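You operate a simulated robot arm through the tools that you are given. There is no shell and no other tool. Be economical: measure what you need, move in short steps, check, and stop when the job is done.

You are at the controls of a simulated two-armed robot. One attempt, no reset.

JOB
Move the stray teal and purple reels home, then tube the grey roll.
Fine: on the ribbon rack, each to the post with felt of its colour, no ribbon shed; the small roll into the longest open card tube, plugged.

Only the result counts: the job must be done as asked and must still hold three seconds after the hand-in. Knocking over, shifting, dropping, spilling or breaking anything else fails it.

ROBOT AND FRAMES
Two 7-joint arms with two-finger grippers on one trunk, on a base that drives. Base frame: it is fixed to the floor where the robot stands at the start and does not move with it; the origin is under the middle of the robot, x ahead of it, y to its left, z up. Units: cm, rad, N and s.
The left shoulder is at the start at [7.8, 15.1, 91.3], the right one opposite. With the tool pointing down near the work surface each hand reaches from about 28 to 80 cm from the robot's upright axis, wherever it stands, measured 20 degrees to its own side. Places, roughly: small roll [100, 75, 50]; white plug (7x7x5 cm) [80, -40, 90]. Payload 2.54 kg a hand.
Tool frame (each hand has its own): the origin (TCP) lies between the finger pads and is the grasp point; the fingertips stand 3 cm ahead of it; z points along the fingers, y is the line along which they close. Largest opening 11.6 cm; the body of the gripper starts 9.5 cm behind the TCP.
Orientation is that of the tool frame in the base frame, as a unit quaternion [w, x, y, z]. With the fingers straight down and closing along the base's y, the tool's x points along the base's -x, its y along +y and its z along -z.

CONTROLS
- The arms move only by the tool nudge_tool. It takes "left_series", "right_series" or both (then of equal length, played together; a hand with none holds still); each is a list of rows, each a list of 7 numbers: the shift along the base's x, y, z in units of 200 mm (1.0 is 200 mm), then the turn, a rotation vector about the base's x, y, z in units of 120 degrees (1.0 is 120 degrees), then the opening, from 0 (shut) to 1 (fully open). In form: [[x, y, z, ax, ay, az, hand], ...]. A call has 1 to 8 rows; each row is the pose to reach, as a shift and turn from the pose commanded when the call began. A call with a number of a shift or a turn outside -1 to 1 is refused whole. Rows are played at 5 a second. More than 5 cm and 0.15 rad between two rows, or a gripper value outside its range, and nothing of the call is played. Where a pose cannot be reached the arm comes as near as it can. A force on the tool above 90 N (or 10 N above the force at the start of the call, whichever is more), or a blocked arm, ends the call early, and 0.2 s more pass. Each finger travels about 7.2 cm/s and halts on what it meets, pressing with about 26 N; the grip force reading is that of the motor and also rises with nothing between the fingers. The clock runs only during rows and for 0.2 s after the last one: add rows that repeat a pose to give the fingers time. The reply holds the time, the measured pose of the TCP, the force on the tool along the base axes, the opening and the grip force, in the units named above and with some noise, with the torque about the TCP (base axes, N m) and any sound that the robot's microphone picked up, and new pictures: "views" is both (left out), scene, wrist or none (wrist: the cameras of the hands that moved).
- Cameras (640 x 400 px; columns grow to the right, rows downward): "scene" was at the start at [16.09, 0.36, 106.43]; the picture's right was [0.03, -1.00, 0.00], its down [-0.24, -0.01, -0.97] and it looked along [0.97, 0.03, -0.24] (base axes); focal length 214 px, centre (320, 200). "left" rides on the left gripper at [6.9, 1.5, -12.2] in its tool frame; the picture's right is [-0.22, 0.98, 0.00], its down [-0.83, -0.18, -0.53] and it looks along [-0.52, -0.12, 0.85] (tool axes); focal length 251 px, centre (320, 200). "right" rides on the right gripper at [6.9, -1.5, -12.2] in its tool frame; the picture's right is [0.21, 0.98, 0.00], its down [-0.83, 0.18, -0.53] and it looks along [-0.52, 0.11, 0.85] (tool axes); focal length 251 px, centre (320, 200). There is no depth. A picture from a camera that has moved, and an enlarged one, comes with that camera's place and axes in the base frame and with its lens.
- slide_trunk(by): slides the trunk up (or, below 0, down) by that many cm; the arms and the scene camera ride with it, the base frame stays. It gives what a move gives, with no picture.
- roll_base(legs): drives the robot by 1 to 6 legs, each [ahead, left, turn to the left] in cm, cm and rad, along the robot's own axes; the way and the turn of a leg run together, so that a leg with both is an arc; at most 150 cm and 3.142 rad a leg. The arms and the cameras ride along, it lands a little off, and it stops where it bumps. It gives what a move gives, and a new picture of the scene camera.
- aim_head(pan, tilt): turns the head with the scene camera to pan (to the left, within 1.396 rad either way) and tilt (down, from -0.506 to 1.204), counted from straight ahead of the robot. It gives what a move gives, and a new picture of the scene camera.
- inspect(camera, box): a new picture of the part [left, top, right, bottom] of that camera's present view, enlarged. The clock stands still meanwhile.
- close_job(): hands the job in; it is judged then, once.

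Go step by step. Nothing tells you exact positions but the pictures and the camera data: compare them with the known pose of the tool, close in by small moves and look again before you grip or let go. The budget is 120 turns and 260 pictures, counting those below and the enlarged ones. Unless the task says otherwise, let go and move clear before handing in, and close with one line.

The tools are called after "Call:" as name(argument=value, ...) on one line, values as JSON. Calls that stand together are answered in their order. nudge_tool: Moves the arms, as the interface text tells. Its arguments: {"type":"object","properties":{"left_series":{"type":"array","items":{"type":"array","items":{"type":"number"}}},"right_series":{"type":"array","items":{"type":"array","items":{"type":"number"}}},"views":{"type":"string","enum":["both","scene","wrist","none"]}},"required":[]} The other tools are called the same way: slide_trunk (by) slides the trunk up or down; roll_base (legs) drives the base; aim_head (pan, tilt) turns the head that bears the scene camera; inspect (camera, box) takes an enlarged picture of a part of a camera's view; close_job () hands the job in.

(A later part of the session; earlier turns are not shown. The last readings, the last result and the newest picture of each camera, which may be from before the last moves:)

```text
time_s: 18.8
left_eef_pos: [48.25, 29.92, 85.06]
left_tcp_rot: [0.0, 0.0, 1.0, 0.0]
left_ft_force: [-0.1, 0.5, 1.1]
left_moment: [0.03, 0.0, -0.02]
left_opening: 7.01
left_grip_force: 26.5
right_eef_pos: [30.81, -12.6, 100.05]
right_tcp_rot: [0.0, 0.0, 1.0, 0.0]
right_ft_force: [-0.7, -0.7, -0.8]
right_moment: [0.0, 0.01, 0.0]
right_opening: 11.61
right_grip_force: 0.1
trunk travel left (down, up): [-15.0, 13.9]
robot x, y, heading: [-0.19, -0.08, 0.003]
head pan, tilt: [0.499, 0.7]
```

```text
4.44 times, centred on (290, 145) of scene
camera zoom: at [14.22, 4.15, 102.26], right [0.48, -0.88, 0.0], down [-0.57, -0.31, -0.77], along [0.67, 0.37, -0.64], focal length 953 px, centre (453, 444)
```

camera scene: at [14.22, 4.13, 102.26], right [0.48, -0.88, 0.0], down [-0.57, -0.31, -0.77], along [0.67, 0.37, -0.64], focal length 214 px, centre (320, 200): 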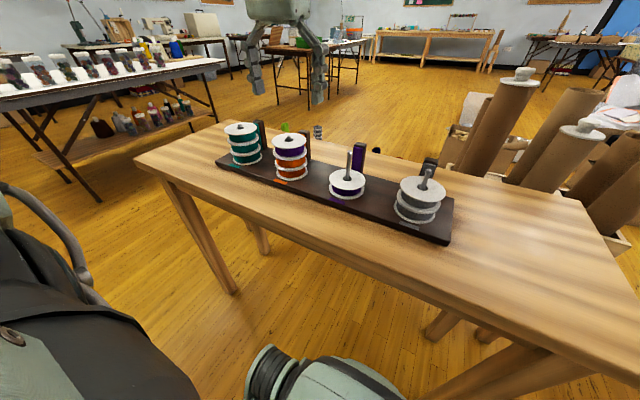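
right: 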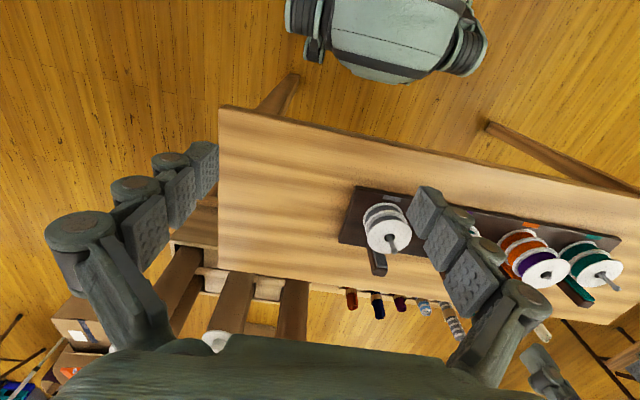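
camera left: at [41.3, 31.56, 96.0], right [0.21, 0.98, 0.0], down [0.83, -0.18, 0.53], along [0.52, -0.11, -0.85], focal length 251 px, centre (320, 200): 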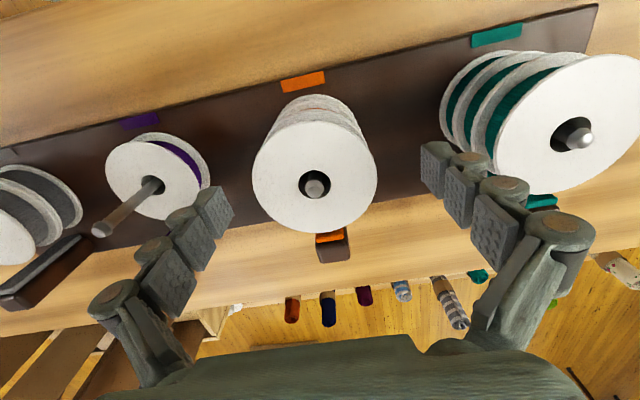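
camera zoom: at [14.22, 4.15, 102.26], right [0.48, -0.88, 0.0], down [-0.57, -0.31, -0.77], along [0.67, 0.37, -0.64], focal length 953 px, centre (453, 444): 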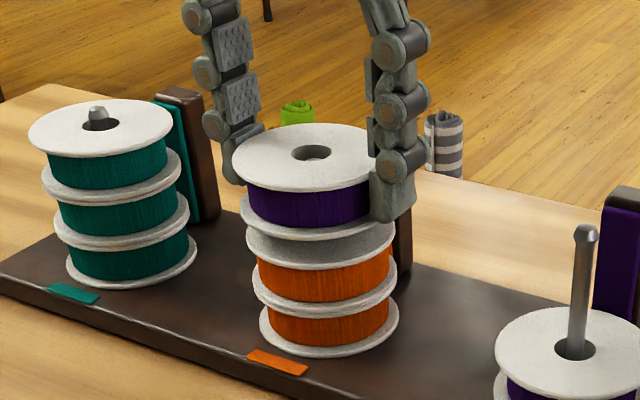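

Only the purple lifts. I carry it over to the purple post at [48.2, 16.4] just above its tip.

Call:
nudge_tool(left_series=[[0, 0, 0.18, 0, 0, 0, 0.58], [0, 0, 0.36, 0, 0, 0, 0.58], [0, -0.23, 0.36, 0, 0, 0, 0.58], [0, -0.46, 0.36, 0, 0, 0, 0.58], [0, -0.675, 0.36, 0, 0, 0, 0.58], [0, -0.675, 0.16, 0, 0, 0, 0.58], [0, -0.675, 0.16, 0, 0, 0, 0.58]], views="none")

Call:
inspect(camera="scene", box=[290, 110, 410, 210])

Call:
inspect(camera="left", box=[240, 80, 400, 240])

```text
time_s: 20.4
left_eef_pos: [48.11, 16.52, 88.32]
left_tcp_rot: [0.0, -0.002, 1.0, 0.0]
left_ft_force: [-0.4, 0.6, -0.9]
left_moment: [0.02, -0.01, -0.03]
left_opening: 7.02
left_grip_force: 25.8
right_eef_pos: [30.81, -12.64, 100.0]
right_tcp_rot: [0.0, 0.0, 1.0, 0.0]
right_ft_force: [-0.1, 0.6, -0.2]
right_moment: [-0.01, 0.0, 0.02]
right_opening: 11.6
right_grip_force: 0.0
trunk travel left (down, up): [-15.0, 13.9]
robot x, y, heading: [-0.17, 0.24, 0.003]
head pan, tilt: [0.499, 0.7]
```

```text
4.00 times, centred on (350, 160) of scene
camera zoom: at [14.22, 4.16, 102.26], right [0.48, -0.88, 0.0], down [-0.57, -0.31, -0.76], along [0.67, 0.37, -0.64], focal length 858 px, centre (200, 360)
```

zoom: 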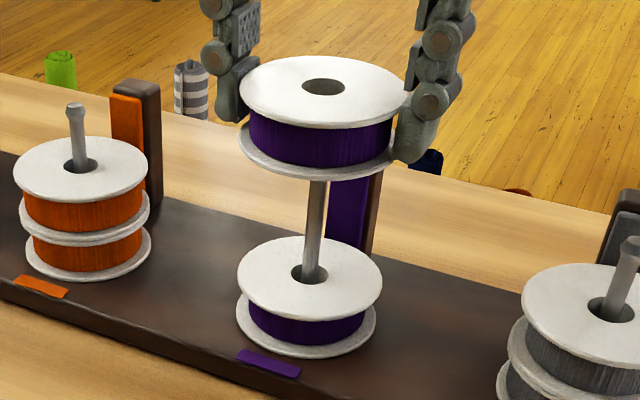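

```text
2.50 times, centred on (320, 160) of left
camera zoom: at [41.34, 17.97, 100.41], right [0.21, 0.98, 0.0], down [0.83, -0.18, 0.53], along [0.52, -0.11, -0.85], focal length 629 px, centre (320, 300)
```

zoom: 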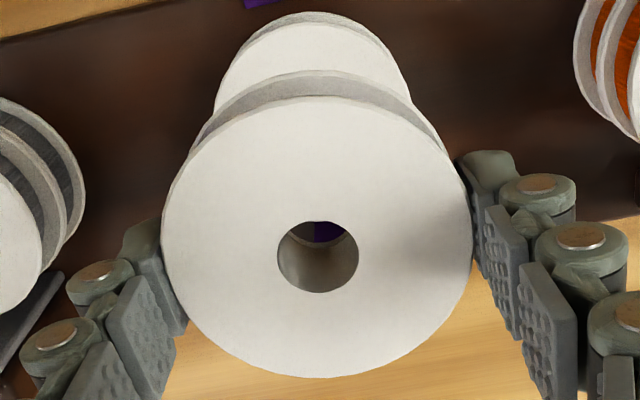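

Alignment looks right; lowering over the post slowly.

Call:
nudge_tool(left_series=[[0, -0.004, -0.03, 0, 0, 0, 0.58], [0, -0.004, -0.06, 0, 0, 0, 0.58], [0, -0.004, -0.09, 0, 0, 0, 0.58], [0, -0.004, -0.13, 0, 0, 0, 0.58], [0, -0.004, -0.13, 0, 0, 0, 0.58]], views="none")

Call:
inspect(camera="left", box=[240, 80, 400, 240])

```text
time_s: 21.6
left_eef_pos: [48.14, 16.21, 85.68]
left_tcp_rot: [0.001, -0.001, 1.0, 0.0]
left_ft_force: [0.2, -0.9, -0.1]
left_moment: [0.02, 0.01, -0.01]
left_opening: 7.02
left_grip_force: 25.8
right_eef_pos: [30.79, -12.74, 99.98]
right_tcp_rot: [-0.001, 0.0, 1.0, 0.001]
right_ft_force: [-0.1, 0.4, -0.7]
right_moment: [-0.01, 0.03, 0.0]
right_opening: 11.58
right_grip_force: 0.1
trunk travel left (down, up): [-15.0, 13.9]
robot x, y, heading: [0.19, 0.24, -0.002]
head pan, tilt: [0.499, 0.7]
```

```text
2.50 times, centred on (320, 160) of left
camera zoom: at [41.32, 17.81, 97.82], right [0.21, 0.98, 0.0], down [0.83, -0.18, 0.53], along [0.52, -0.11, -0.85], focal length 629 px, centre (320, 300)
```

zoom: 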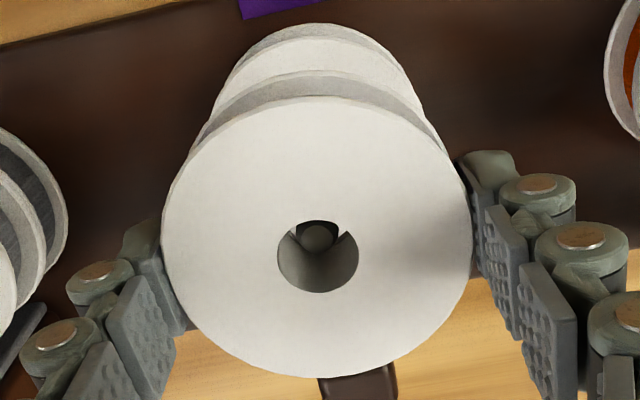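

Post is in the hole, centred. Lowering to seat on the purple reel.

Call:
nudge_tool(left_series=[[0, 0.003, -0.06, 0, 0, 0, 0.58], [0, 0.003, -0.12, 0, 0, 0, 0.58], [0, 0.003, -0.17, 0, 0, 0, 0.58], [0, 0.003, -0.195, 0, 0, 0, 0.58], [0, 0.003, -0.205, 0, 0, 0, 0.58], [0, 0.003, -0.21, 0, 0, 0, 0.58], [0, 0.003, -0.21, 0, 0, 0, 0.58]], views="none")

Call:
inspect(camera="scene", box=[290, 110, 410, 210])

```text
time_s: 23.2
left_eef_pos: [48.28, 16.4, 81.47]
left_tcp_rot: [0.001, -0.001, 1.0, 0.0]
left_ft_force: [0.3, -0.7, 0.3]
left_moment: [-0.02, 0.01, -0.02]
left_opening: 7.04
left_grip_force: 25.9
right_eef_pos: [30.89, -12.72, 100.03]
right_tcp_rot: [0.001, 0.0, 1.0, 0.001]
right_ft_force: [0.3, -0.1, -0.6]
right_moment: [0.01, -0.01, 0.04]
right_opening: 11.62
right_grip_force: 0.1
trunk travel left (down, up): [-15.0, 13.9]
robot x, y, heading: [-0.04, 0.22, -0.0]
head pan, tilt: [0.499, 0.7]
```

```text
4.00 times, centred on (350, 160) of scene
camera zoom: at [14.22, 4.16, 102.26], right [0.48, -0.88, 0.0], down [-0.57, -0.31, -0.76], along [0.67, 0.37, -0.64], focal length 858 px, centre (200, 360)
```

zoom: 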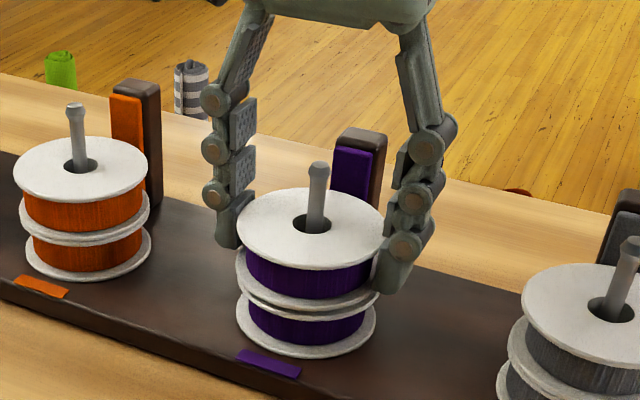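

A hairline gap remains; I lower a bit more, release, and rise clear.

Call:
nudge_tool(left_series=[[0, 0, -0.008, 0, 0, 0, 0.58], [0, 0, -0.012, 0, 0, 0, 0.58], [0, 0, -0.012, 0, 0, 0, 0.75], [0, 0, -0.012, 0, 0, 0, 1], [0, 0, -0.012, 0, 0, 0, 1], [0, 0, 0.2, 0, 0, 0, 1], [0, 0, 0.44, 0, 0, 0, 1], [0, 0, 0.68, 0, 0, 0, 1]], views="none")

Call:
inspect(camera="scene", box=[210, 80, 460, 260])

Call:
inspect(camera="left", box=[220, 180, 640, 360])

```text
time_s: 25.0
left_eef_pos: [48.09, 16.39, 94.87]
left_tcp_rot: [0.001, 0.0, 1.0, 0.0]
left_ft_force: [-0.2, -0.2, 0.2]
left_moment: [0.02, 0.05, 0.01]
left_opening: 11.62
left_grip_force: 0.0
right_eef_pos: [30.65, -12.67, 100.1]
right_tcp_rot: [0.0, 0.0, 1.0, 0.0]
right_ft_force: [-0.3, -0.3, -0.1]
right_moment: [-0.01, -0.03, 0.03]
right_opening: 11.6
right_grip_force: 0.1
trunk travel left (down, up): [-15.0, 13.9]
robot x, y, heading: [-0.46, 0.22, 0.002]
head pan, tilt: [0.499, 0.7]
```

```text
2.22 times, centred on (335, 170) of scene
camera zoom: at [14.21, 4.15, 102.26], right [0.48, -0.88, 0.0], down [-0.57, -0.31, -0.77], along [0.67, 0.37, -0.64], focal length 477 px, centre (287, 267)
```

zoom: 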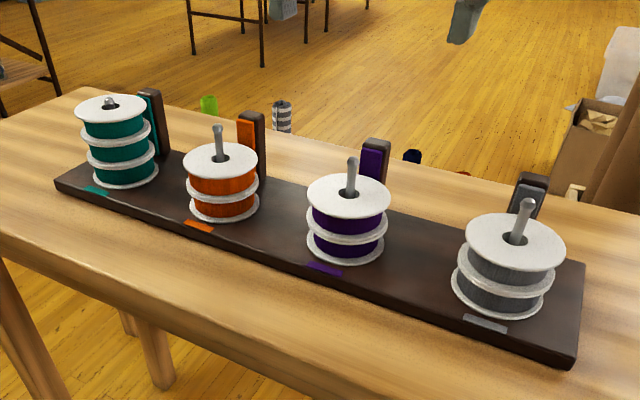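

```text
1.52 times, centred on (430, 270) of left
camera zoom: at [41.32, 17.93, 107.06], right [0.21, 0.98, 0.0], down [0.83, -0.18, 0.53], along [0.52, -0.11, -0.85], focal length 383 px, centre (152, 93)
```

zoom: 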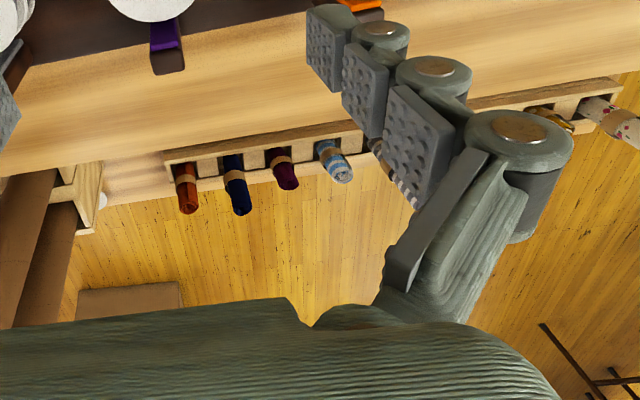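

All reels are home. Now I raise the trunk and look for the grey roll behind the table.

Call:
slide_trunk(by=13)

Call:
aim_head(pan=0.6, tilt=0.5)

Call:
inspect(camera="scene", box=[220, 100, 460, 250])

Call:
inspect(camera="left", box=[0, 0, 640, 400])

```text
time_s: 26.6
left_eef_pos: [48.27, 16.38, 107.88]
left_tcp_rot: [0.001, 0.0, 1.0, -0.001]
left_ft_force: [0.5, -0.4, 0.3]
left_moment: [-0.01, 0.01, -0.01]
left_opening: 11.61
left_grip_force: 0.0
right_eef_pos: [30.79, -12.66, 113.03]
right_tcp_rot: [0.0, 0.0, 1.0, 0.001]
right_ft_force: [0.0, 0.2, -0.7]
right_moment: [-0.01, -0.01, 0.01]
right_opening: 11.62
right_grip_force: 0.0
trunk travel left (down, up): [-28.0, 0.9]
robot x, y, heading: [-0.11, -0.05, -0.004]
head pan, tilt: [0.499, 0.7]
```

```text
time_s: 27.3
left_eef_pos: [48.34, 16.38, 107.86]
left_tcp_rot: [0.0, 0.0, 1.0, 0.0]
left_ft_force: [0.2, -0.1, 0.1]
left_moment: [-0.02, 0.0, 0.01]
left_opening: 11.62
left_grip_force: 0.0
right_eef_pos: [30.79, -12.77, 113.0]
right_tcp_rot: [0.0, -0.001, 1.0, 0.0]
right_ft_force: [0.1, -0.1, 0.3]
right_moment: [0.0, 0.01, -0.01]
right_opening: 11.6
right_grip_force: 0.0
trunk travel left (down, up): [-28.0, 0.9]
robot x, y, heading: [-0.26, -0.46, 0.007]
head pan, tilt: [0.6, 0.499]
camera scene: at [14.27, 5.23, 117.03], right [0.56, -0.83, 0.0], down [-0.4, -0.27, -0.88], along [0.72, 0.5, -0.48], focal length 214 px, centre (320, 200)
```

scene: 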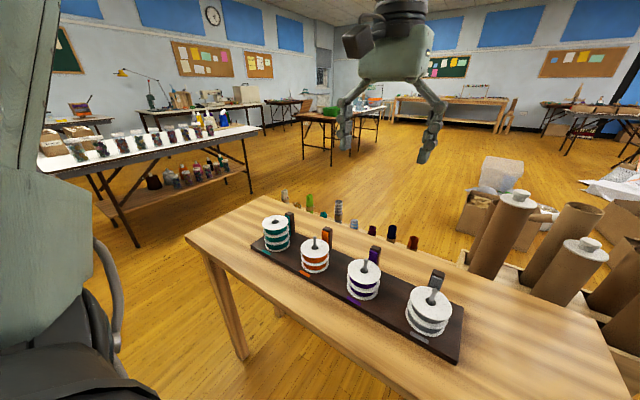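

```text
2.67 times, centred on (340, 175) of scene
camera zoom: at [14.27, 5.23, 117.03], right [0.56, -0.83, 0.0], down [-0.4, -0.27, -0.88], along [0.72, 0.5, -0.48], focal length 572 px, centre (267, 267)
```

zoom: 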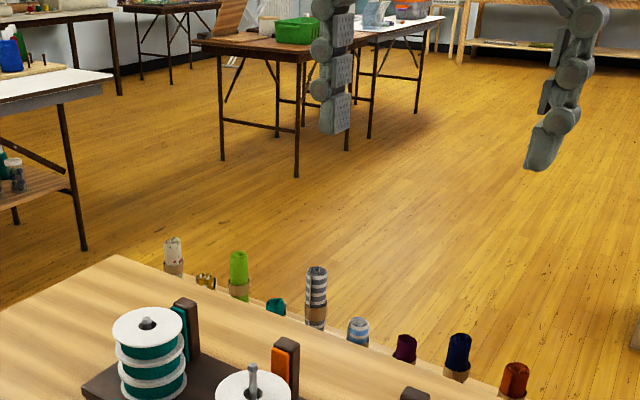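

```text
1.00 times, centred on (320, 200) of left (not enlarged: the box is as wide or as high as the picture)
camera zoom: at [41.35, 17.93, 120.0], right [0.21, 0.98, 0.0], down [0.83, -0.18, 0.53], along [0.52, -0.11, -0.85], focal length 251 px, centre (320, 200)
```

zoom: 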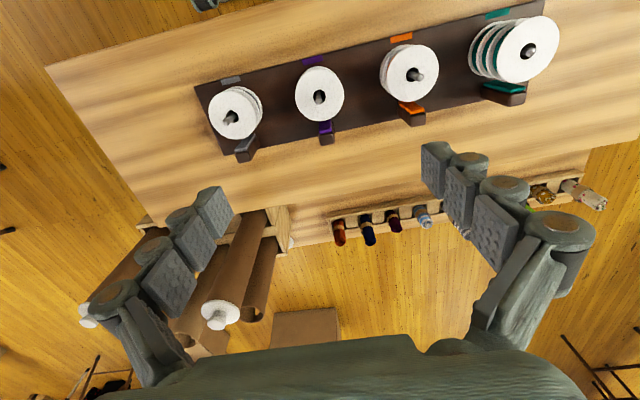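

Grey‑and‑white striped roll stands in the roll box; its top seems around [89, 47, 70]. I look right for the tubes and the driving path.

Call:
aim_head(pan=-0.5, tilt=0.35)

Call:
inspect(camera="scene", box=[140, 90, 380, 260])

Call:
aim_head(pan=-1.2, tilt=0.5)

Call:
aim_head(pan=1.2, tilt=0.5)

```text
time_s: 28.6
left_eef_pos: [48.31, 16.41, 107.91]
left_tcp_rot: [0.0, -0.001, 1.0, 0.0]
left_ft_force: [-0.1, 0.1, -0.2]
left_moment: [-0.01, 0.0, -0.02]
left_opening: 11.61
left_grip_force: 0.2
right_eef_pos: [30.98, -12.75, 112.95]
right_tcp_rot: [0.0, 0.0, 1.0, -0.001]
right_ft_force: [0.8, 0.0, -0.4]
right_moment: [-0.01, 0.01, 0.01]
right_opening: 11.61
right_grip_force: 0.1
trunk travel left (down, up): [-28.0, 0.9]
robot x, y, heading: [0.13, 0.03, -0.002]
head pan, tilt: [-0.499, 0.351]
camera scene: at [14.94, -4.36, 118.4], right [-0.48, -0.88, 0.0], down [-0.3, 0.16, -0.94], along [0.82, -0.45, -0.34], focal length 214 px, centre (320, 200)
```

scene: 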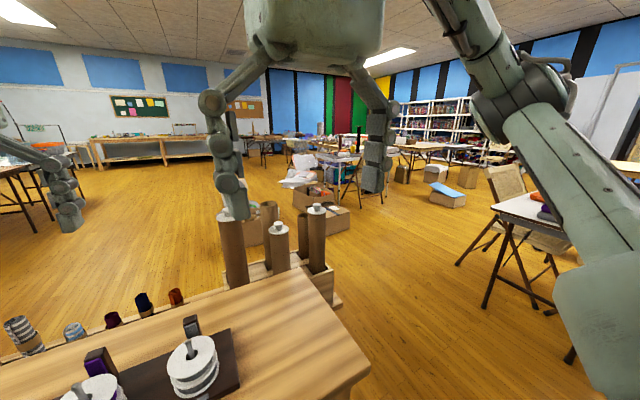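

```text
2.35 times, centred on (260, 175) of scene
camera zoom: at [14.94, -4.36, 118.4], right [-0.48, -0.88, 0.0], down [-0.3, 0.16, -0.94], along [0.82, -0.45, -0.34], focal length 505 px, centre (461, 259)
```

zoom: 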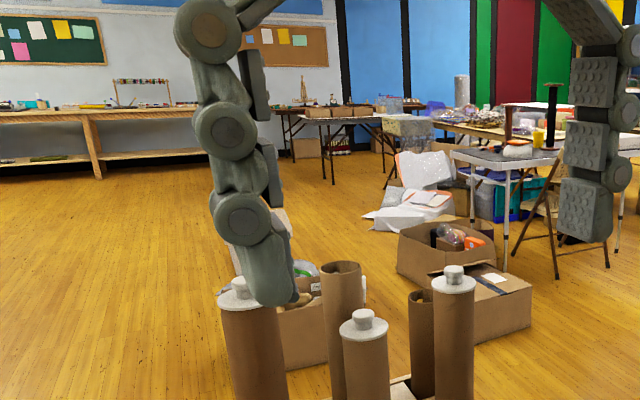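

```text
time_s: 29.7
left_eef_pos: [48.18, 16.41, 107.91]
left_tcp_rot: [-0.001, -0.001, 1.0, 0.0]
left_ft_force: [0.1, 0.0, -0.7]
left_moment: [0.02, -0.02, 0.01]
left_opening: 11.6
left_grip_force: 0.1
right_eef_pos: [30.78, -12.49, 112.93]
right_tcp_rot: [0.0, 0.001, 1.0, 0.0]
right_ft_force: [0.5, 0.7, 0.1]
right_moment: [0.01, 0.0, 0.01]
right_opening: 11.6
right_grip_force: 0.1
trunk travel left (down, up): [-28.0, 0.9]
robot x, y, heading: [0.05, -0.23, 0.003]
head pan, tilt: [-1.201, 0.499]
camera scene: at [10.06, -8.39, 117.04], right [-0.93, -0.36, 0.0], down [-0.17, 0.45, -0.88], along [0.32, -0.82, -0.48], focal length 214 px, centre (320, 200)
```

scene: 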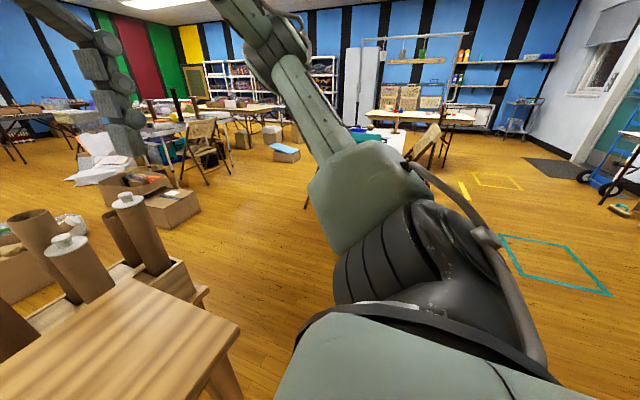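

```text
time_s: 31.9
left_eef_pos: [48.18, 16.45, 107.88]
left_tcp_rot: [0.0, -0.001, 1.0, 0.0]
left_ft_force: [0.3, 0.0, 0.1]
left_moment: [0.0, 0.01, -0.02]
left_opening: 11.61
left_grip_force: 0.1
right_eef_pos: [30.83, -12.73, 113.0]
right_tcp_rot: [0.0, 0.001, 1.0, 0.0]
right_ft_force: [0.2, 0.4, 0.2]
right_moment: [0.0, 0.01, -0.01]
right_opening: 11.6
right_grip_force: 0.0
trunk travel left (down, up): [-28.0, 0.9]
robot x, y, heading: [0.27, 0.0, -0.001]
head pan, tilt: [1.201, 0.499]
camera scene: at [10.06, 8.57, 117.04], right [0.93, -0.36, 0.0], down [-0.17, -0.45, -0.88], along [0.32, 0.82, -0.48], focal length 214 px, centre (320, 200)
```

scene: 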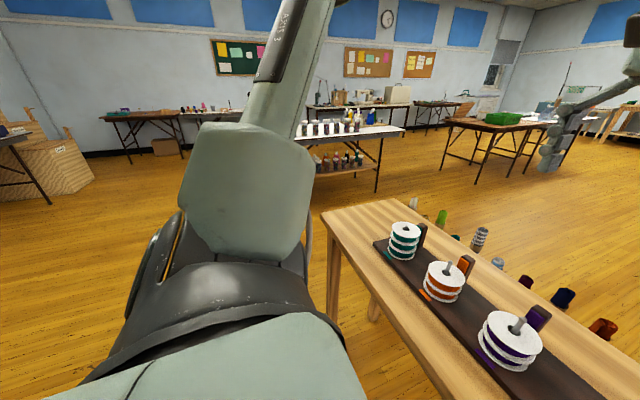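

The table spans roughly x 37–70, y −27–74. I zoom on the rolls to identify the grey one.

Call:
inspect(camera="scene", box=[390, 185, 540, 285])

Call:
inspect(camera="left", box=[460, 160, 620, 260])

```text
4.00 times, centred on (465, 235) of scene
camera zoom: at [10.06, 8.57, 117.04], right [0.93, -0.36, 0.0], down [-0.17, -0.45, -0.88], along [0.32, 0.82, -0.48], focal length 858 px, centre (-260, 60)
```

zoom: 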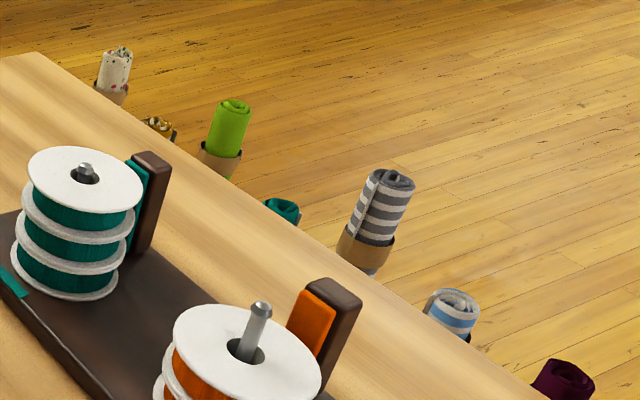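

```text
4.00 times, centred on (540, 210) of left
camera zoom: at [41.35, 17.93, 120.0], right [0.21, 0.98, 0.0], down [0.83, -0.18, 0.53], along [0.52, -0.11, -0.85], focal length 1006 px, centre (-560, 160)
```

zoom: 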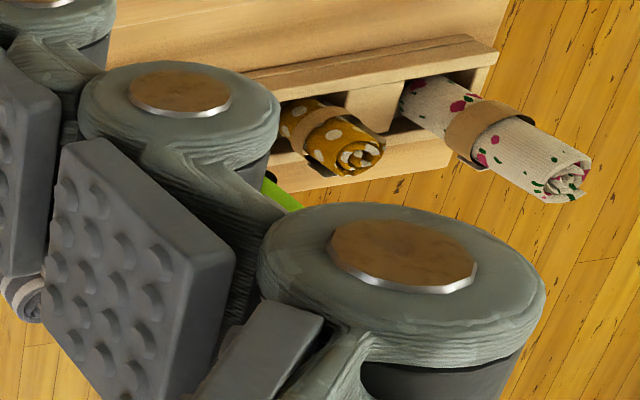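

The grey/white striped roll is the grey one. I'll drive round the left end of the table to its far side for a closer look.

Call:
roll_base(legs=[[-8, 0, 0], [0, 132, 0], [145, 0, 0]])

Call:
aim_head(pan=-1.39, tilt=0.6)

```text
time_s: 52.1
left_eef_pos: [184.6, 146.48, 107.91]
left_tcp_rot: [0.0, 0.001, 1.0, 0.0]
left_ft_force: [0.3, -0.4, 0.5]
left_moment: [0.01, 0.02, 0.01]
left_opening: 11.6
left_grip_force: 0.0
right_eef_pos: [167.18, 117.53, 113.0]
right_tcp_rot: [0.0, 0.001, 1.0, 0.0]
right_ft_force: [0.0, 0.0, 0.2]
right_moment: [0.03, 0.02, 0.01]
right_opening: 11.58
right_grip_force: 0.0
trunk travel left (down, up): [-28.0, 0.9]
robot x, y, heading: [136.13, 130.23, -0.004]
head pan, tilt: [1.201, 0.499]
camera scene: at [146.36, 138.81, 117.03], right [0.93, -0.36, 0.0], down [-0.17, -0.45, -0.88], along [0.32, 0.82, -0.48], focal length 214 px, centre (320, 200)
```

scene: 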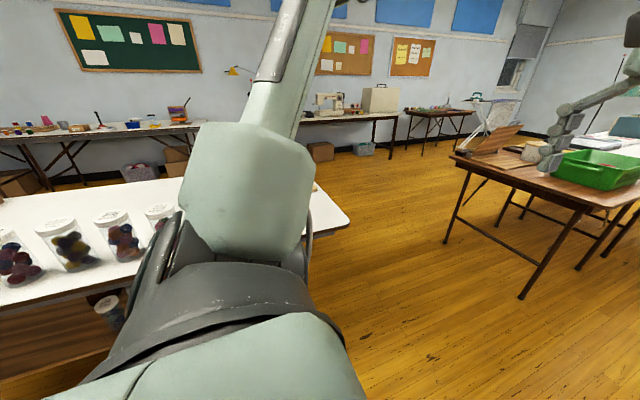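

```text
time_s: 54.4
left_eef_pos: [184.52, 146.58, 107.88]
left_tcp_rot: [0.0, 0.001, 1.0, 0.0]
left_ft_force: [0.6, -1.1, 0.2]
left_moment: [-0.02, -0.03, 0.0]
left_opening: 11.61
left_grip_force: 0.1
right_eef_pos: [166.99, 117.51, 113.03]
right_tcp_rot: [0.0, 0.0, 1.0, 0.0]
right_ft_force: [0.5, 0.3, 0.8]
right_moment: [0.03, 0.0, 0.02]
right_opening: 11.6
right_grip_force: 0.0
trunk travel left (down, up): [-28.0, 0.9]
robot x, y, heading: [136.35, 130.52, -0.004]
head pan, tilt: [-1.389, 0.6]
camera scene: at [144.61, 121.64, 116.13], right [-0.98, -0.18, 0.0], down [-0.1, 0.56, -0.83], along [0.15, -0.81, -0.56], focal length 214 px, centre (320, 200)
```

scene: 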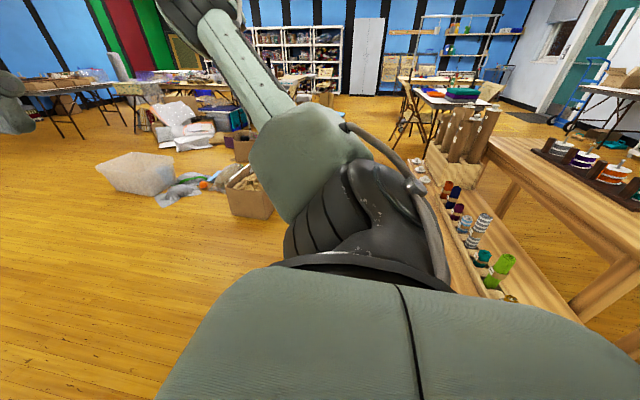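

There's a low bench holding the rolls, and small white round things at its far end. I turn to face along it and look closer.

Call:
roll_base(legs=[[0, 0, -1.57]])

Call:
aim_head(pan=-0.35, tilt=0.5)

Call:
inspect(camera="scene", box=[260, 130, 560, 330])

```text
time_s: 58.7
left_eef_pos: [152.58, 82.12, 107.79]
left_tcp_rot: [0.0, 0.708, 0.706, 0.0]
left_ft_force: [-0.4, 0.3, 0.3]
left_moment: [0.01, 0.04, 0.01]
left_opening: 11.61
left_grip_force: 0.0
right_eef_pos: [123.57, 99.52, 112.98]
right_tcp_rot: [-0.001, 0.709, 0.705, 0.0]
right_ft_force: [0.4, 0.5, -0.4]
right_moment: [-0.03, 0.0, 0.01]
right_opening: 11.6
right_grip_force: 0.0
trunk travel left (down, up): [-28.0, 0.9]
robot x, y, heading: [136.0, 130.36, -1.57]
head pan, tilt: [-1.389, 0.6]
camera scene: at [127.51, 121.99, 116.13], right [-0.18, 0.98, 0.0], down [0.56, 0.1, -0.83], along [-0.81, -0.15, -0.56], focal length 214 px, centre (320, 200)
```

scene: 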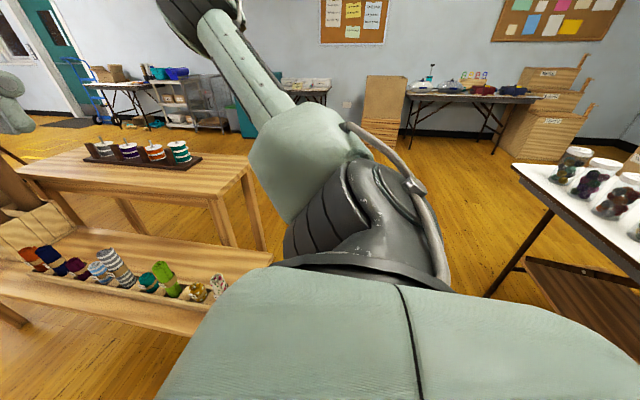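

```text
time_s: 60.0
left_eef_pos: [152.44, 82.11, 107.84]
left_tcp_rot: [0.0, 0.707, 0.707, 0.0]
left_ft_force: [0.6, 0.0, 0.7]
left_moment: [-0.01, 0.01, -0.05]
left_opening: 11.6
left_grip_force: 0.1
right_eef_pos: [123.59, 99.45, 112.95]
right_tcp_rot: [0.0, 0.708, 0.706, 0.0]
right_ft_force: [0.3, -0.3, 0.0]
right_moment: [-0.05, -0.01, 0.05]
right_opening: 11.61
right_grip_force: 0.1
trunk travel left (down, up): [-28.0, 0.9]
robot x, y, heading: [136.25, 130.35, -1.577]
head pan, tilt: [-0.351, 0.499]
camera scene: at [133.06, 115.03, 117.04], right [-0.94, 0.35, 0.0], down [0.17, 0.45, -0.88], along [-0.3, -0.82, -0.48], focal length 214 px, centre (320, 200)
```

scene: 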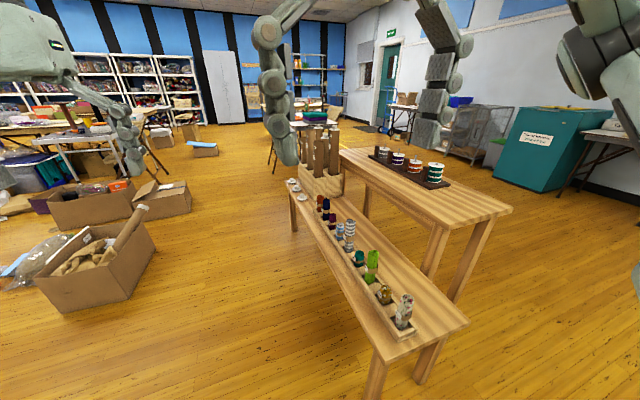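

```text
2.00 times, centred on (410, 230) of scene
camera zoom: at [133.06, 115.03, 117.04], right [-0.94, 0.35, 0.0], down [0.17, 0.45, -0.88], along [-0.3, -0.82, -0.48], focal length 429 px, centre (140, 140)
```

zoom: 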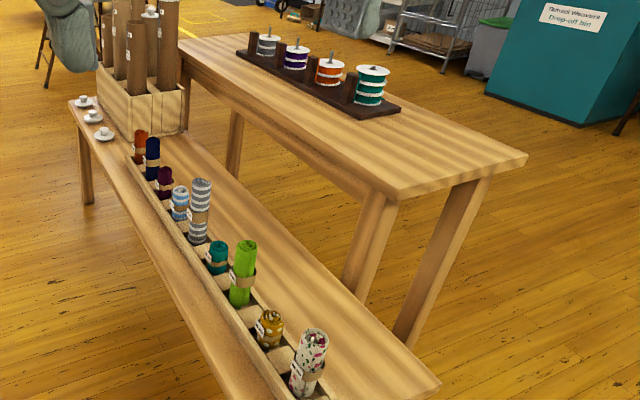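

The rolls and tube crate share a low bench (x≈72–105, y≈−47–91), with three loose white plugs at its far end. I drive along its outer side and turn to face it.

Call:
roll_base(legs=[[0, 14, 0], [115, 0, 0], [0, 0, -1.57]])

Call:
aim_head(pan=0.45, tilt=0.6)

Call:
aim_head(pan=-0.45, tilt=0.7)

```text
time_s: 71.4
left_eef_pos: [102.7, -3.27, 107.82]
left_tcp_rot: [0.0, 1.0, 0.012, 0.0]
left_ft_force: [0.7, -0.1, -0.2]
left_moment: [0.01, -0.01, -0.02]
left_opening: 11.6
left_grip_force: 0.0
right_eef_pos: [119.43, 26.11, 112.98]
right_tcp_rot: [0.001, 1.0, 0.011, 0.0]
right_ft_force: [0.2, 0.4, 0.6]
right_moment: [-0.02, -0.01, 0.0]
right_opening: 11.58
right_grip_force: 0.1
trunk travel left (down, up): [-28.0, 0.9]
robot x, y, heading: [150.99, 14.35, -3.117]
head pan, tilt: [-0.351, 0.499]
camera scene: at [135.12, 17.06, 117.04], right [0.32, 0.95, 0.0], down [0.45, -0.15, -0.88], along [-0.83, 0.28, -0.48], focal length 214 px, centre (320, 200)
```

scene: 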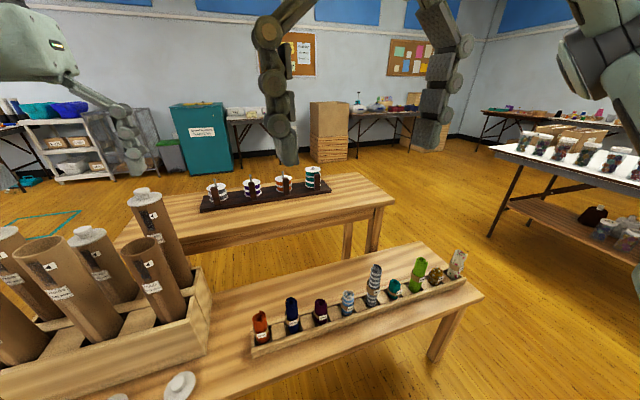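

```text
time_s: 72.5
left_eef_pos: [102.72, -3.29, 107.89]
left_tcp_rot: [0.001, 1.0, 0.012, 0.0]
left_ft_force: [-0.1, 0.9, 0.3]
left_moment: [0.0, 0.02, -0.02]
left_opening: 11.64
left_grip_force: 0.1
right_eef_pos: [119.32, 26.1, 113.01]
right_tcp_rot: [0.0, 1.0, 0.012, 0.001]
right_ft_force: [0.3, -0.2, 0.4]
right_moment: [-0.01, -0.01, 0.02]
right_opening: 11.6
right_grip_force: 0.0
trunk travel left (down, up): [-28.0, 0.9]
robot x, y, heading: [150.7, 14.32, -3.119]
head pan, tilt: [0.45, 0.6]
camera scene: at [135.86, 10.1, 116.13], right [-0.46, 0.89, 0.0], down [0.5, 0.26, -0.83], along [-0.73, -0.38, -0.56], focal length 214 px, centre (320, 200)
```

scene: 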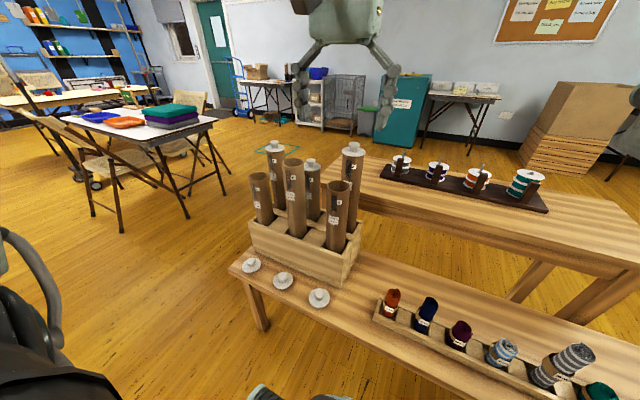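

```text
time_s: 73.7
left_eef_pos: [102.75, -3.31, 107.82]
left_tcp_rot: [0.0, 1.0, 0.012, 0.0]
left_ft_force: [-0.1, -0.4, 0.4]
left_moment: [-0.02, -0.03, 0.01]
left_opening: 11.61
left_grip_force: 0.0
right_eef_pos: [119.39, 26.23, 112.98]
right_tcp_rot: [0.0, 1.0, 0.014, 0.001]
right_ft_force: [-12.0, 56.9, -12.0]
right_moment: [-8.1, -0.9, 4.24]
right_opening: 11.6
right_grip_force: 0.0
trunk travel left (down, up): [-28.0, 0.9]
robot x, y, heading: [150.29, 13.88, -3.116]
head pan, tilt: [-0.45, 0.7]
camera scene: at [135.06, 13.94, 115.68], right [-0.02, 1.0, 0.0], down [0.61, 0.01, -0.8], along [-0.8, -0.02, -0.61], focal length 214 px, centre (320, 200)
```

scene: 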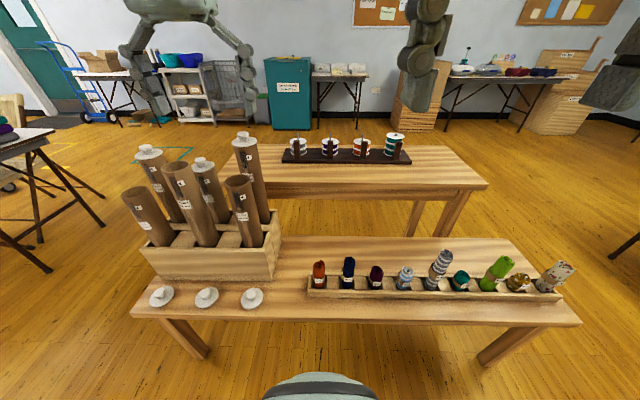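

The right hand reports an odd side force; I check it with a still row.

Call:
nudge_tool(right_series=[[0, 0, 0, 0, 0, 0, 1]], views="both")

```text
time_s: 74.1
left_eef_pos: [102.71, -3.23, 107.83]
left_tcp_rot: [-0.001, 1.0, 0.012, -0.001]
left_ft_force: [-0.1, -0.2, 1.0]
left_moment: [0.0, -0.04, -0.02]
left_opening: 11.58
left_grip_force: 0.1
right_eef_pos: [119.47, 26.25, 113.02]
right_tcp_rot: [-0.002, 1.0, 0.015, 0.0]
right_ft_force: [-15.7, 58.7, -10.3]
right_moment: [-8.47, -1.52, 4.45]
right_opening: 11.62
right_grip_force: 0.0
trunk travel left (down, up): [-28.0, 0.9]
robot x, y, heading: [150.59, 14.27, -3.121]
head pan, tilt: [-0.45, 0.7]
camera scene: at [135.06, 13.95, 115.69], right [-0.02, 1.0, 0.0], down [0.61, 0.01, -0.8], along [-0.8, -0.02, -0.61], focal length 214 px, centre (320, 200)
camera right: at [126.29, 27.93, 125.3], right [0.24, -0.97, 0.0], down [-0.82, -0.21, 0.53], along [-0.52, -0.13, -0.85], focal length 251 px, centre (320, 200)
```

scene: 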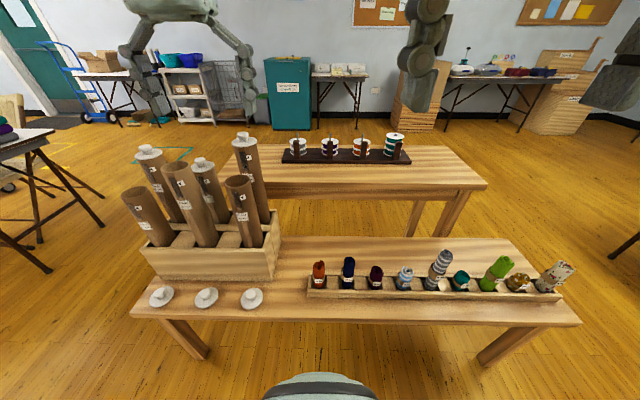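
right: 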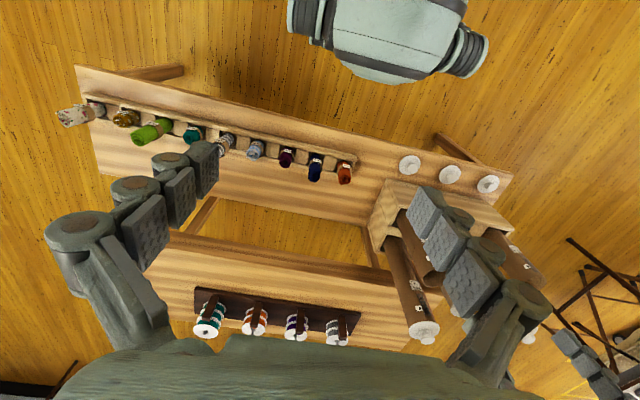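

The head is pressing the right wrist, so I turn it back to straight, then study the tubes and labels.

Call:
aim_head(pan=0.05, tilt=0.65)

Call:
inspect(camera="scene", box=[120, 120, 320, 320])

Call:
inspect(camera="scene", box=[300, 230, 580, 310])

Call:
inspect(camera="left", box=[0, 0, 640, 400])

```text
time_s: 75.1
left_eef_pos: [102.75, -3.29, 107.7]
left_tcp_rot: [0.001, 1.0, 0.013, 0.0]
left_ft_force: [-0.5, -1.1, -0.2]
left_moment: [0.0, 0.0, -0.01]
left_opening: 11.61
left_grip_force: 0.1
right_eef_pos: [119.4, 25.95, 113.04]
right_tcp_rot: [0.001, 1.0, 0.012, -0.001]
right_ft_force: [-0.2, 0.4, 0.3]
right_moment: [-0.02, 0.01, 0.02]
right_opening: 11.59
right_grip_force: 0.1
trunk travel left (down, up): [-28.0, 0.9]
robot x, y, heading: [150.51, 14.32, -3.121]
head pan, tilt: [0.051, 0.649]
camera scene: at [135.07, 13.5, 115.7], right [-0.07, 1.0, 0.0], down [0.6, 0.04, -0.8], along [-0.79, -0.06, -0.6], focal length 214 px, centre (320, 200)
```

scene: 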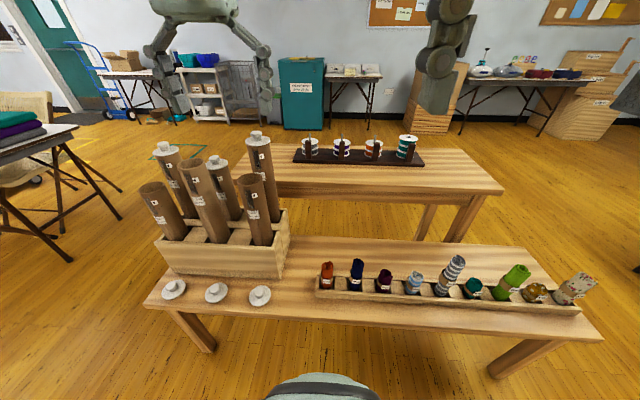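

```text
2.00 times, centred on (220, 220) of scene
camera zoom: at [135.07, 13.5, 115.7], right [-0.07, 1.0, 0.0], down [0.6, 0.04, -0.8], along [-0.79, -0.06, -0.6], focal length 429 px, centre (520, 160)
```

zoom: 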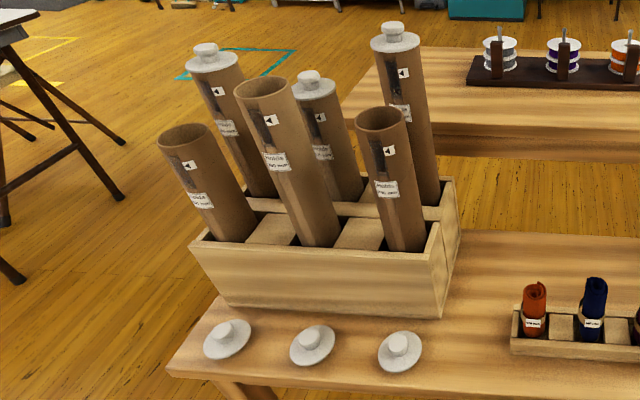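

```text
2.29 times, centred on (440, 270) of scene
camera zoom: at [135.07, 13.5, 115.7], right [-0.07, 1.0, 0.0], down [0.6, 0.04, -0.8], along [-0.79, -0.06, -0.6], focal length 490 px, centre (46, 40)
```

zoom: 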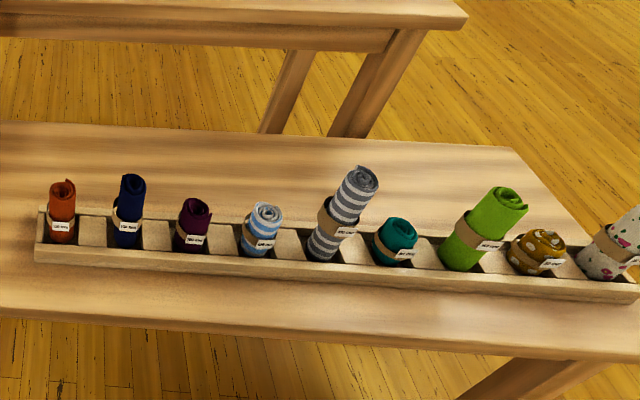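

```text
1.00 times, centred on (320, 200) of left (not enlarged: the box is as wide or as high as the picture)
camera zoom: at [109.73, -4.65, 120.0], right [-0.19, -0.98, 0.0], down [-0.83, 0.16, 0.53], along [-0.52, 0.1, -0.85], focal length 251 px, centre (320, 200)
```

zoom: 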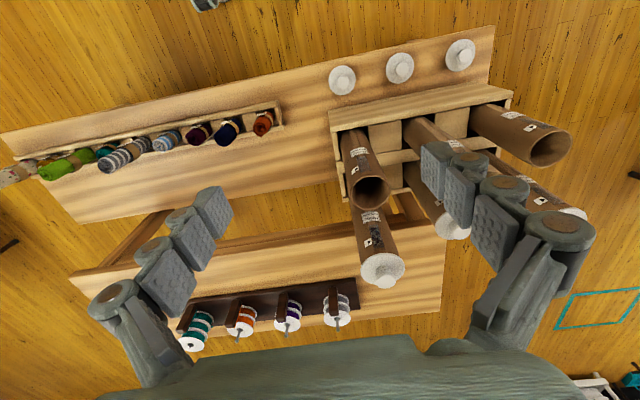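

I zoom in on the labels on tubes and the grey roll.

Call:
inspect(camera="scene", box=[140, 155, 220, 235])

Call:
inspect(camera="scene", box=[200, 160, 280, 240])

Call:
inspect(camera="scene", box=[420, 245, 500, 305])

Call:
inspect(camera="scene", box=[150, 270, 290, 310])

```text
5.00 times, centred on (180, 195) of scene
camera zoom: at [135.07, 13.5, 115.7], right [-0.07, 1.0, 0.0], down [0.6, 0.04, -0.8], along [-0.79, -0.06, -0.6], focal length 1072 px, centre (1020, 225)
```

zoom: 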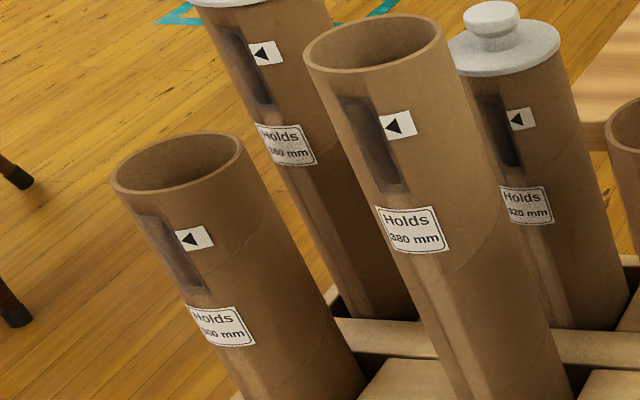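

```text
5.00 times, centred on (240, 200) of scene
camera zoom: at [135.07, 13.5, 115.7], right [-0.07, 1.0, 0.0], down [0.6, 0.04, -0.8], along [-0.79, -0.06, -0.6], focal length 1072 px, centre (720, 200)
```

zoom: 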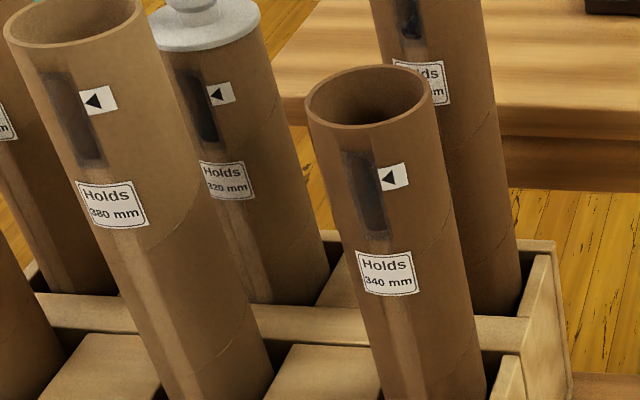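

```text
6.67 times, centred on (460, 275) of scene
camera zoom: at [135.07, 13.5, 115.7], right [-0.07, 1.0, 0.0], down [0.6, 0.04, -0.8], along [-0.79, -0.06, -0.6], focal length 1430 px, centre (-613, -300)
```

zoom: 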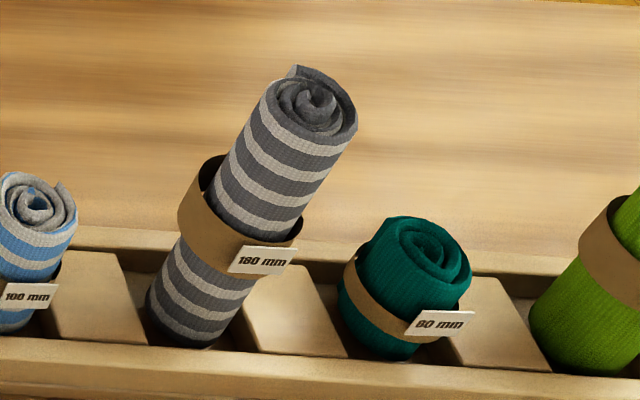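

```text
4.57 times, centred on (220, 290) of scene
camera zoom: at [135.07, 13.5, 115.7], right [-0.07, 1.0, 0.0], down [0.6, 0.04, -0.8], along [-0.79, -0.06, -0.6], focal length 980 px, centre (777, -211)
```

zoom: 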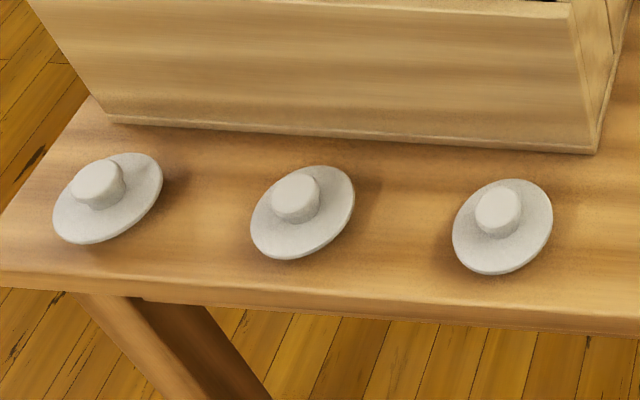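

Open tubes hold 300, 380 and 340 mm; the middle one (380) is longest, at about [86.5, −24]. The grey roll (180 mm) is near [95, 49], top z≈67; I lower the trunk and send the right hand above it.

Call:
slide_trunk(by=-13)

Call:
nudge_tool(right_series=[[-0.14, 0.14, -0.05, 0, 0, 0, 1], [-0.28, 0.28, -0.1, 0, 0, 0, 1], [-0.42, 0.42, -0.2, 0, 0, 0, 1], [-0.56, 0.56, -0.3, 0, 0, 0, 1], [-0.7, 0.7, -0.4, 0, 0, 0, 1], [-0.84, 0.84, -0.5, 0, 0, 0, 1], [-0.9, 0.9, -0.6, 0, 0, 0, 1], [-0.9, 0.9, -0.6, 0, 0, 0, 1]], views="both")

```text
time_s: 76.7
left_eef_pos: [102.65, -3.33, 94.93]
left_tcp_rot: [0.0, 1.0, 0.012, -0.001]
left_ft_force: [-0.8, 0.8, -0.3]
left_moment: [-0.04, -0.02, 0.03]
left_opening: 11.62
left_grip_force: 0.0
right_eef_pos: [119.45, 26.11, 100.03]
right_tcp_rot: [0.0, 1.0, 0.012, 0.0]
right_ft_force: [0.4, -0.8, -0.4]
right_moment: [0.01, 0.01, -0.01]
right_opening: 11.61
right_grip_force: 0.1
trunk travel left (down, up): [-15.0, 13.9]
robot x, y, heading: [150.43, 14.05, -3.123]
head pan, tilt: [0.051, 0.649]
```

```text
time_s: 78.5
left_eef_pos: [102.79, -3.36, 94.82]
left_tcp_rot: [0.0, 1.0, 0.012, 0.0]
left_ft_force: [-0.2, 0.2, 1.0]
left_moment: [0.02, -0.03, -0.01]
left_opening: 11.61
left_grip_force: 0.1
right_eef_pos: [101.44, 44.26, 87.99]
right_tcp_rot: [0.0, 1.0, 0.011, 0.0]
right_ft_force: [0.0, -0.2, -0.3]
right_moment: [-0.02, 0.0, 0.0]
right_opening: 11.58
right_grip_force: 0.1
trunk travel left (down, up): [-15.0, 13.9]
robot x, y, heading: [150.47, 14.18, -3.116]
head pan, tilt: [0.051, 0.649]
camera scene: at [135.07, 13.49, 102.7], right [-0.07, 1.0, 0.0], down [0.6, 0.04, -0.8], along [-0.79, -0.06, -0.6], focal length 214 px, centre (320, 200)
camera right: at [108.37, 45.9, 100.28], right [0.24, -0.97, 0.0], down [-0.82, -0.2, 0.53], along [-0.52, -0.13, -0.85], focal length 251 px, centre (320, 200)
```

scene: 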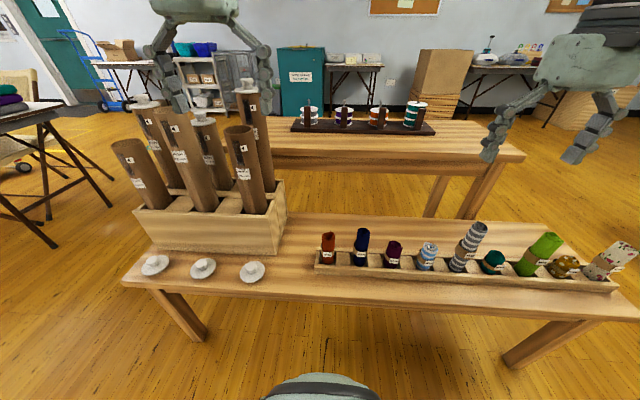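
right: 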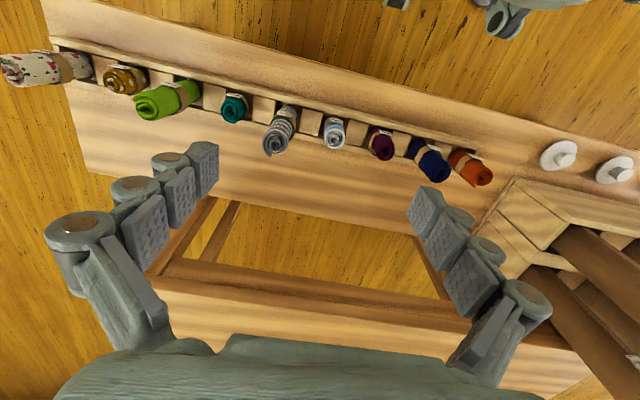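

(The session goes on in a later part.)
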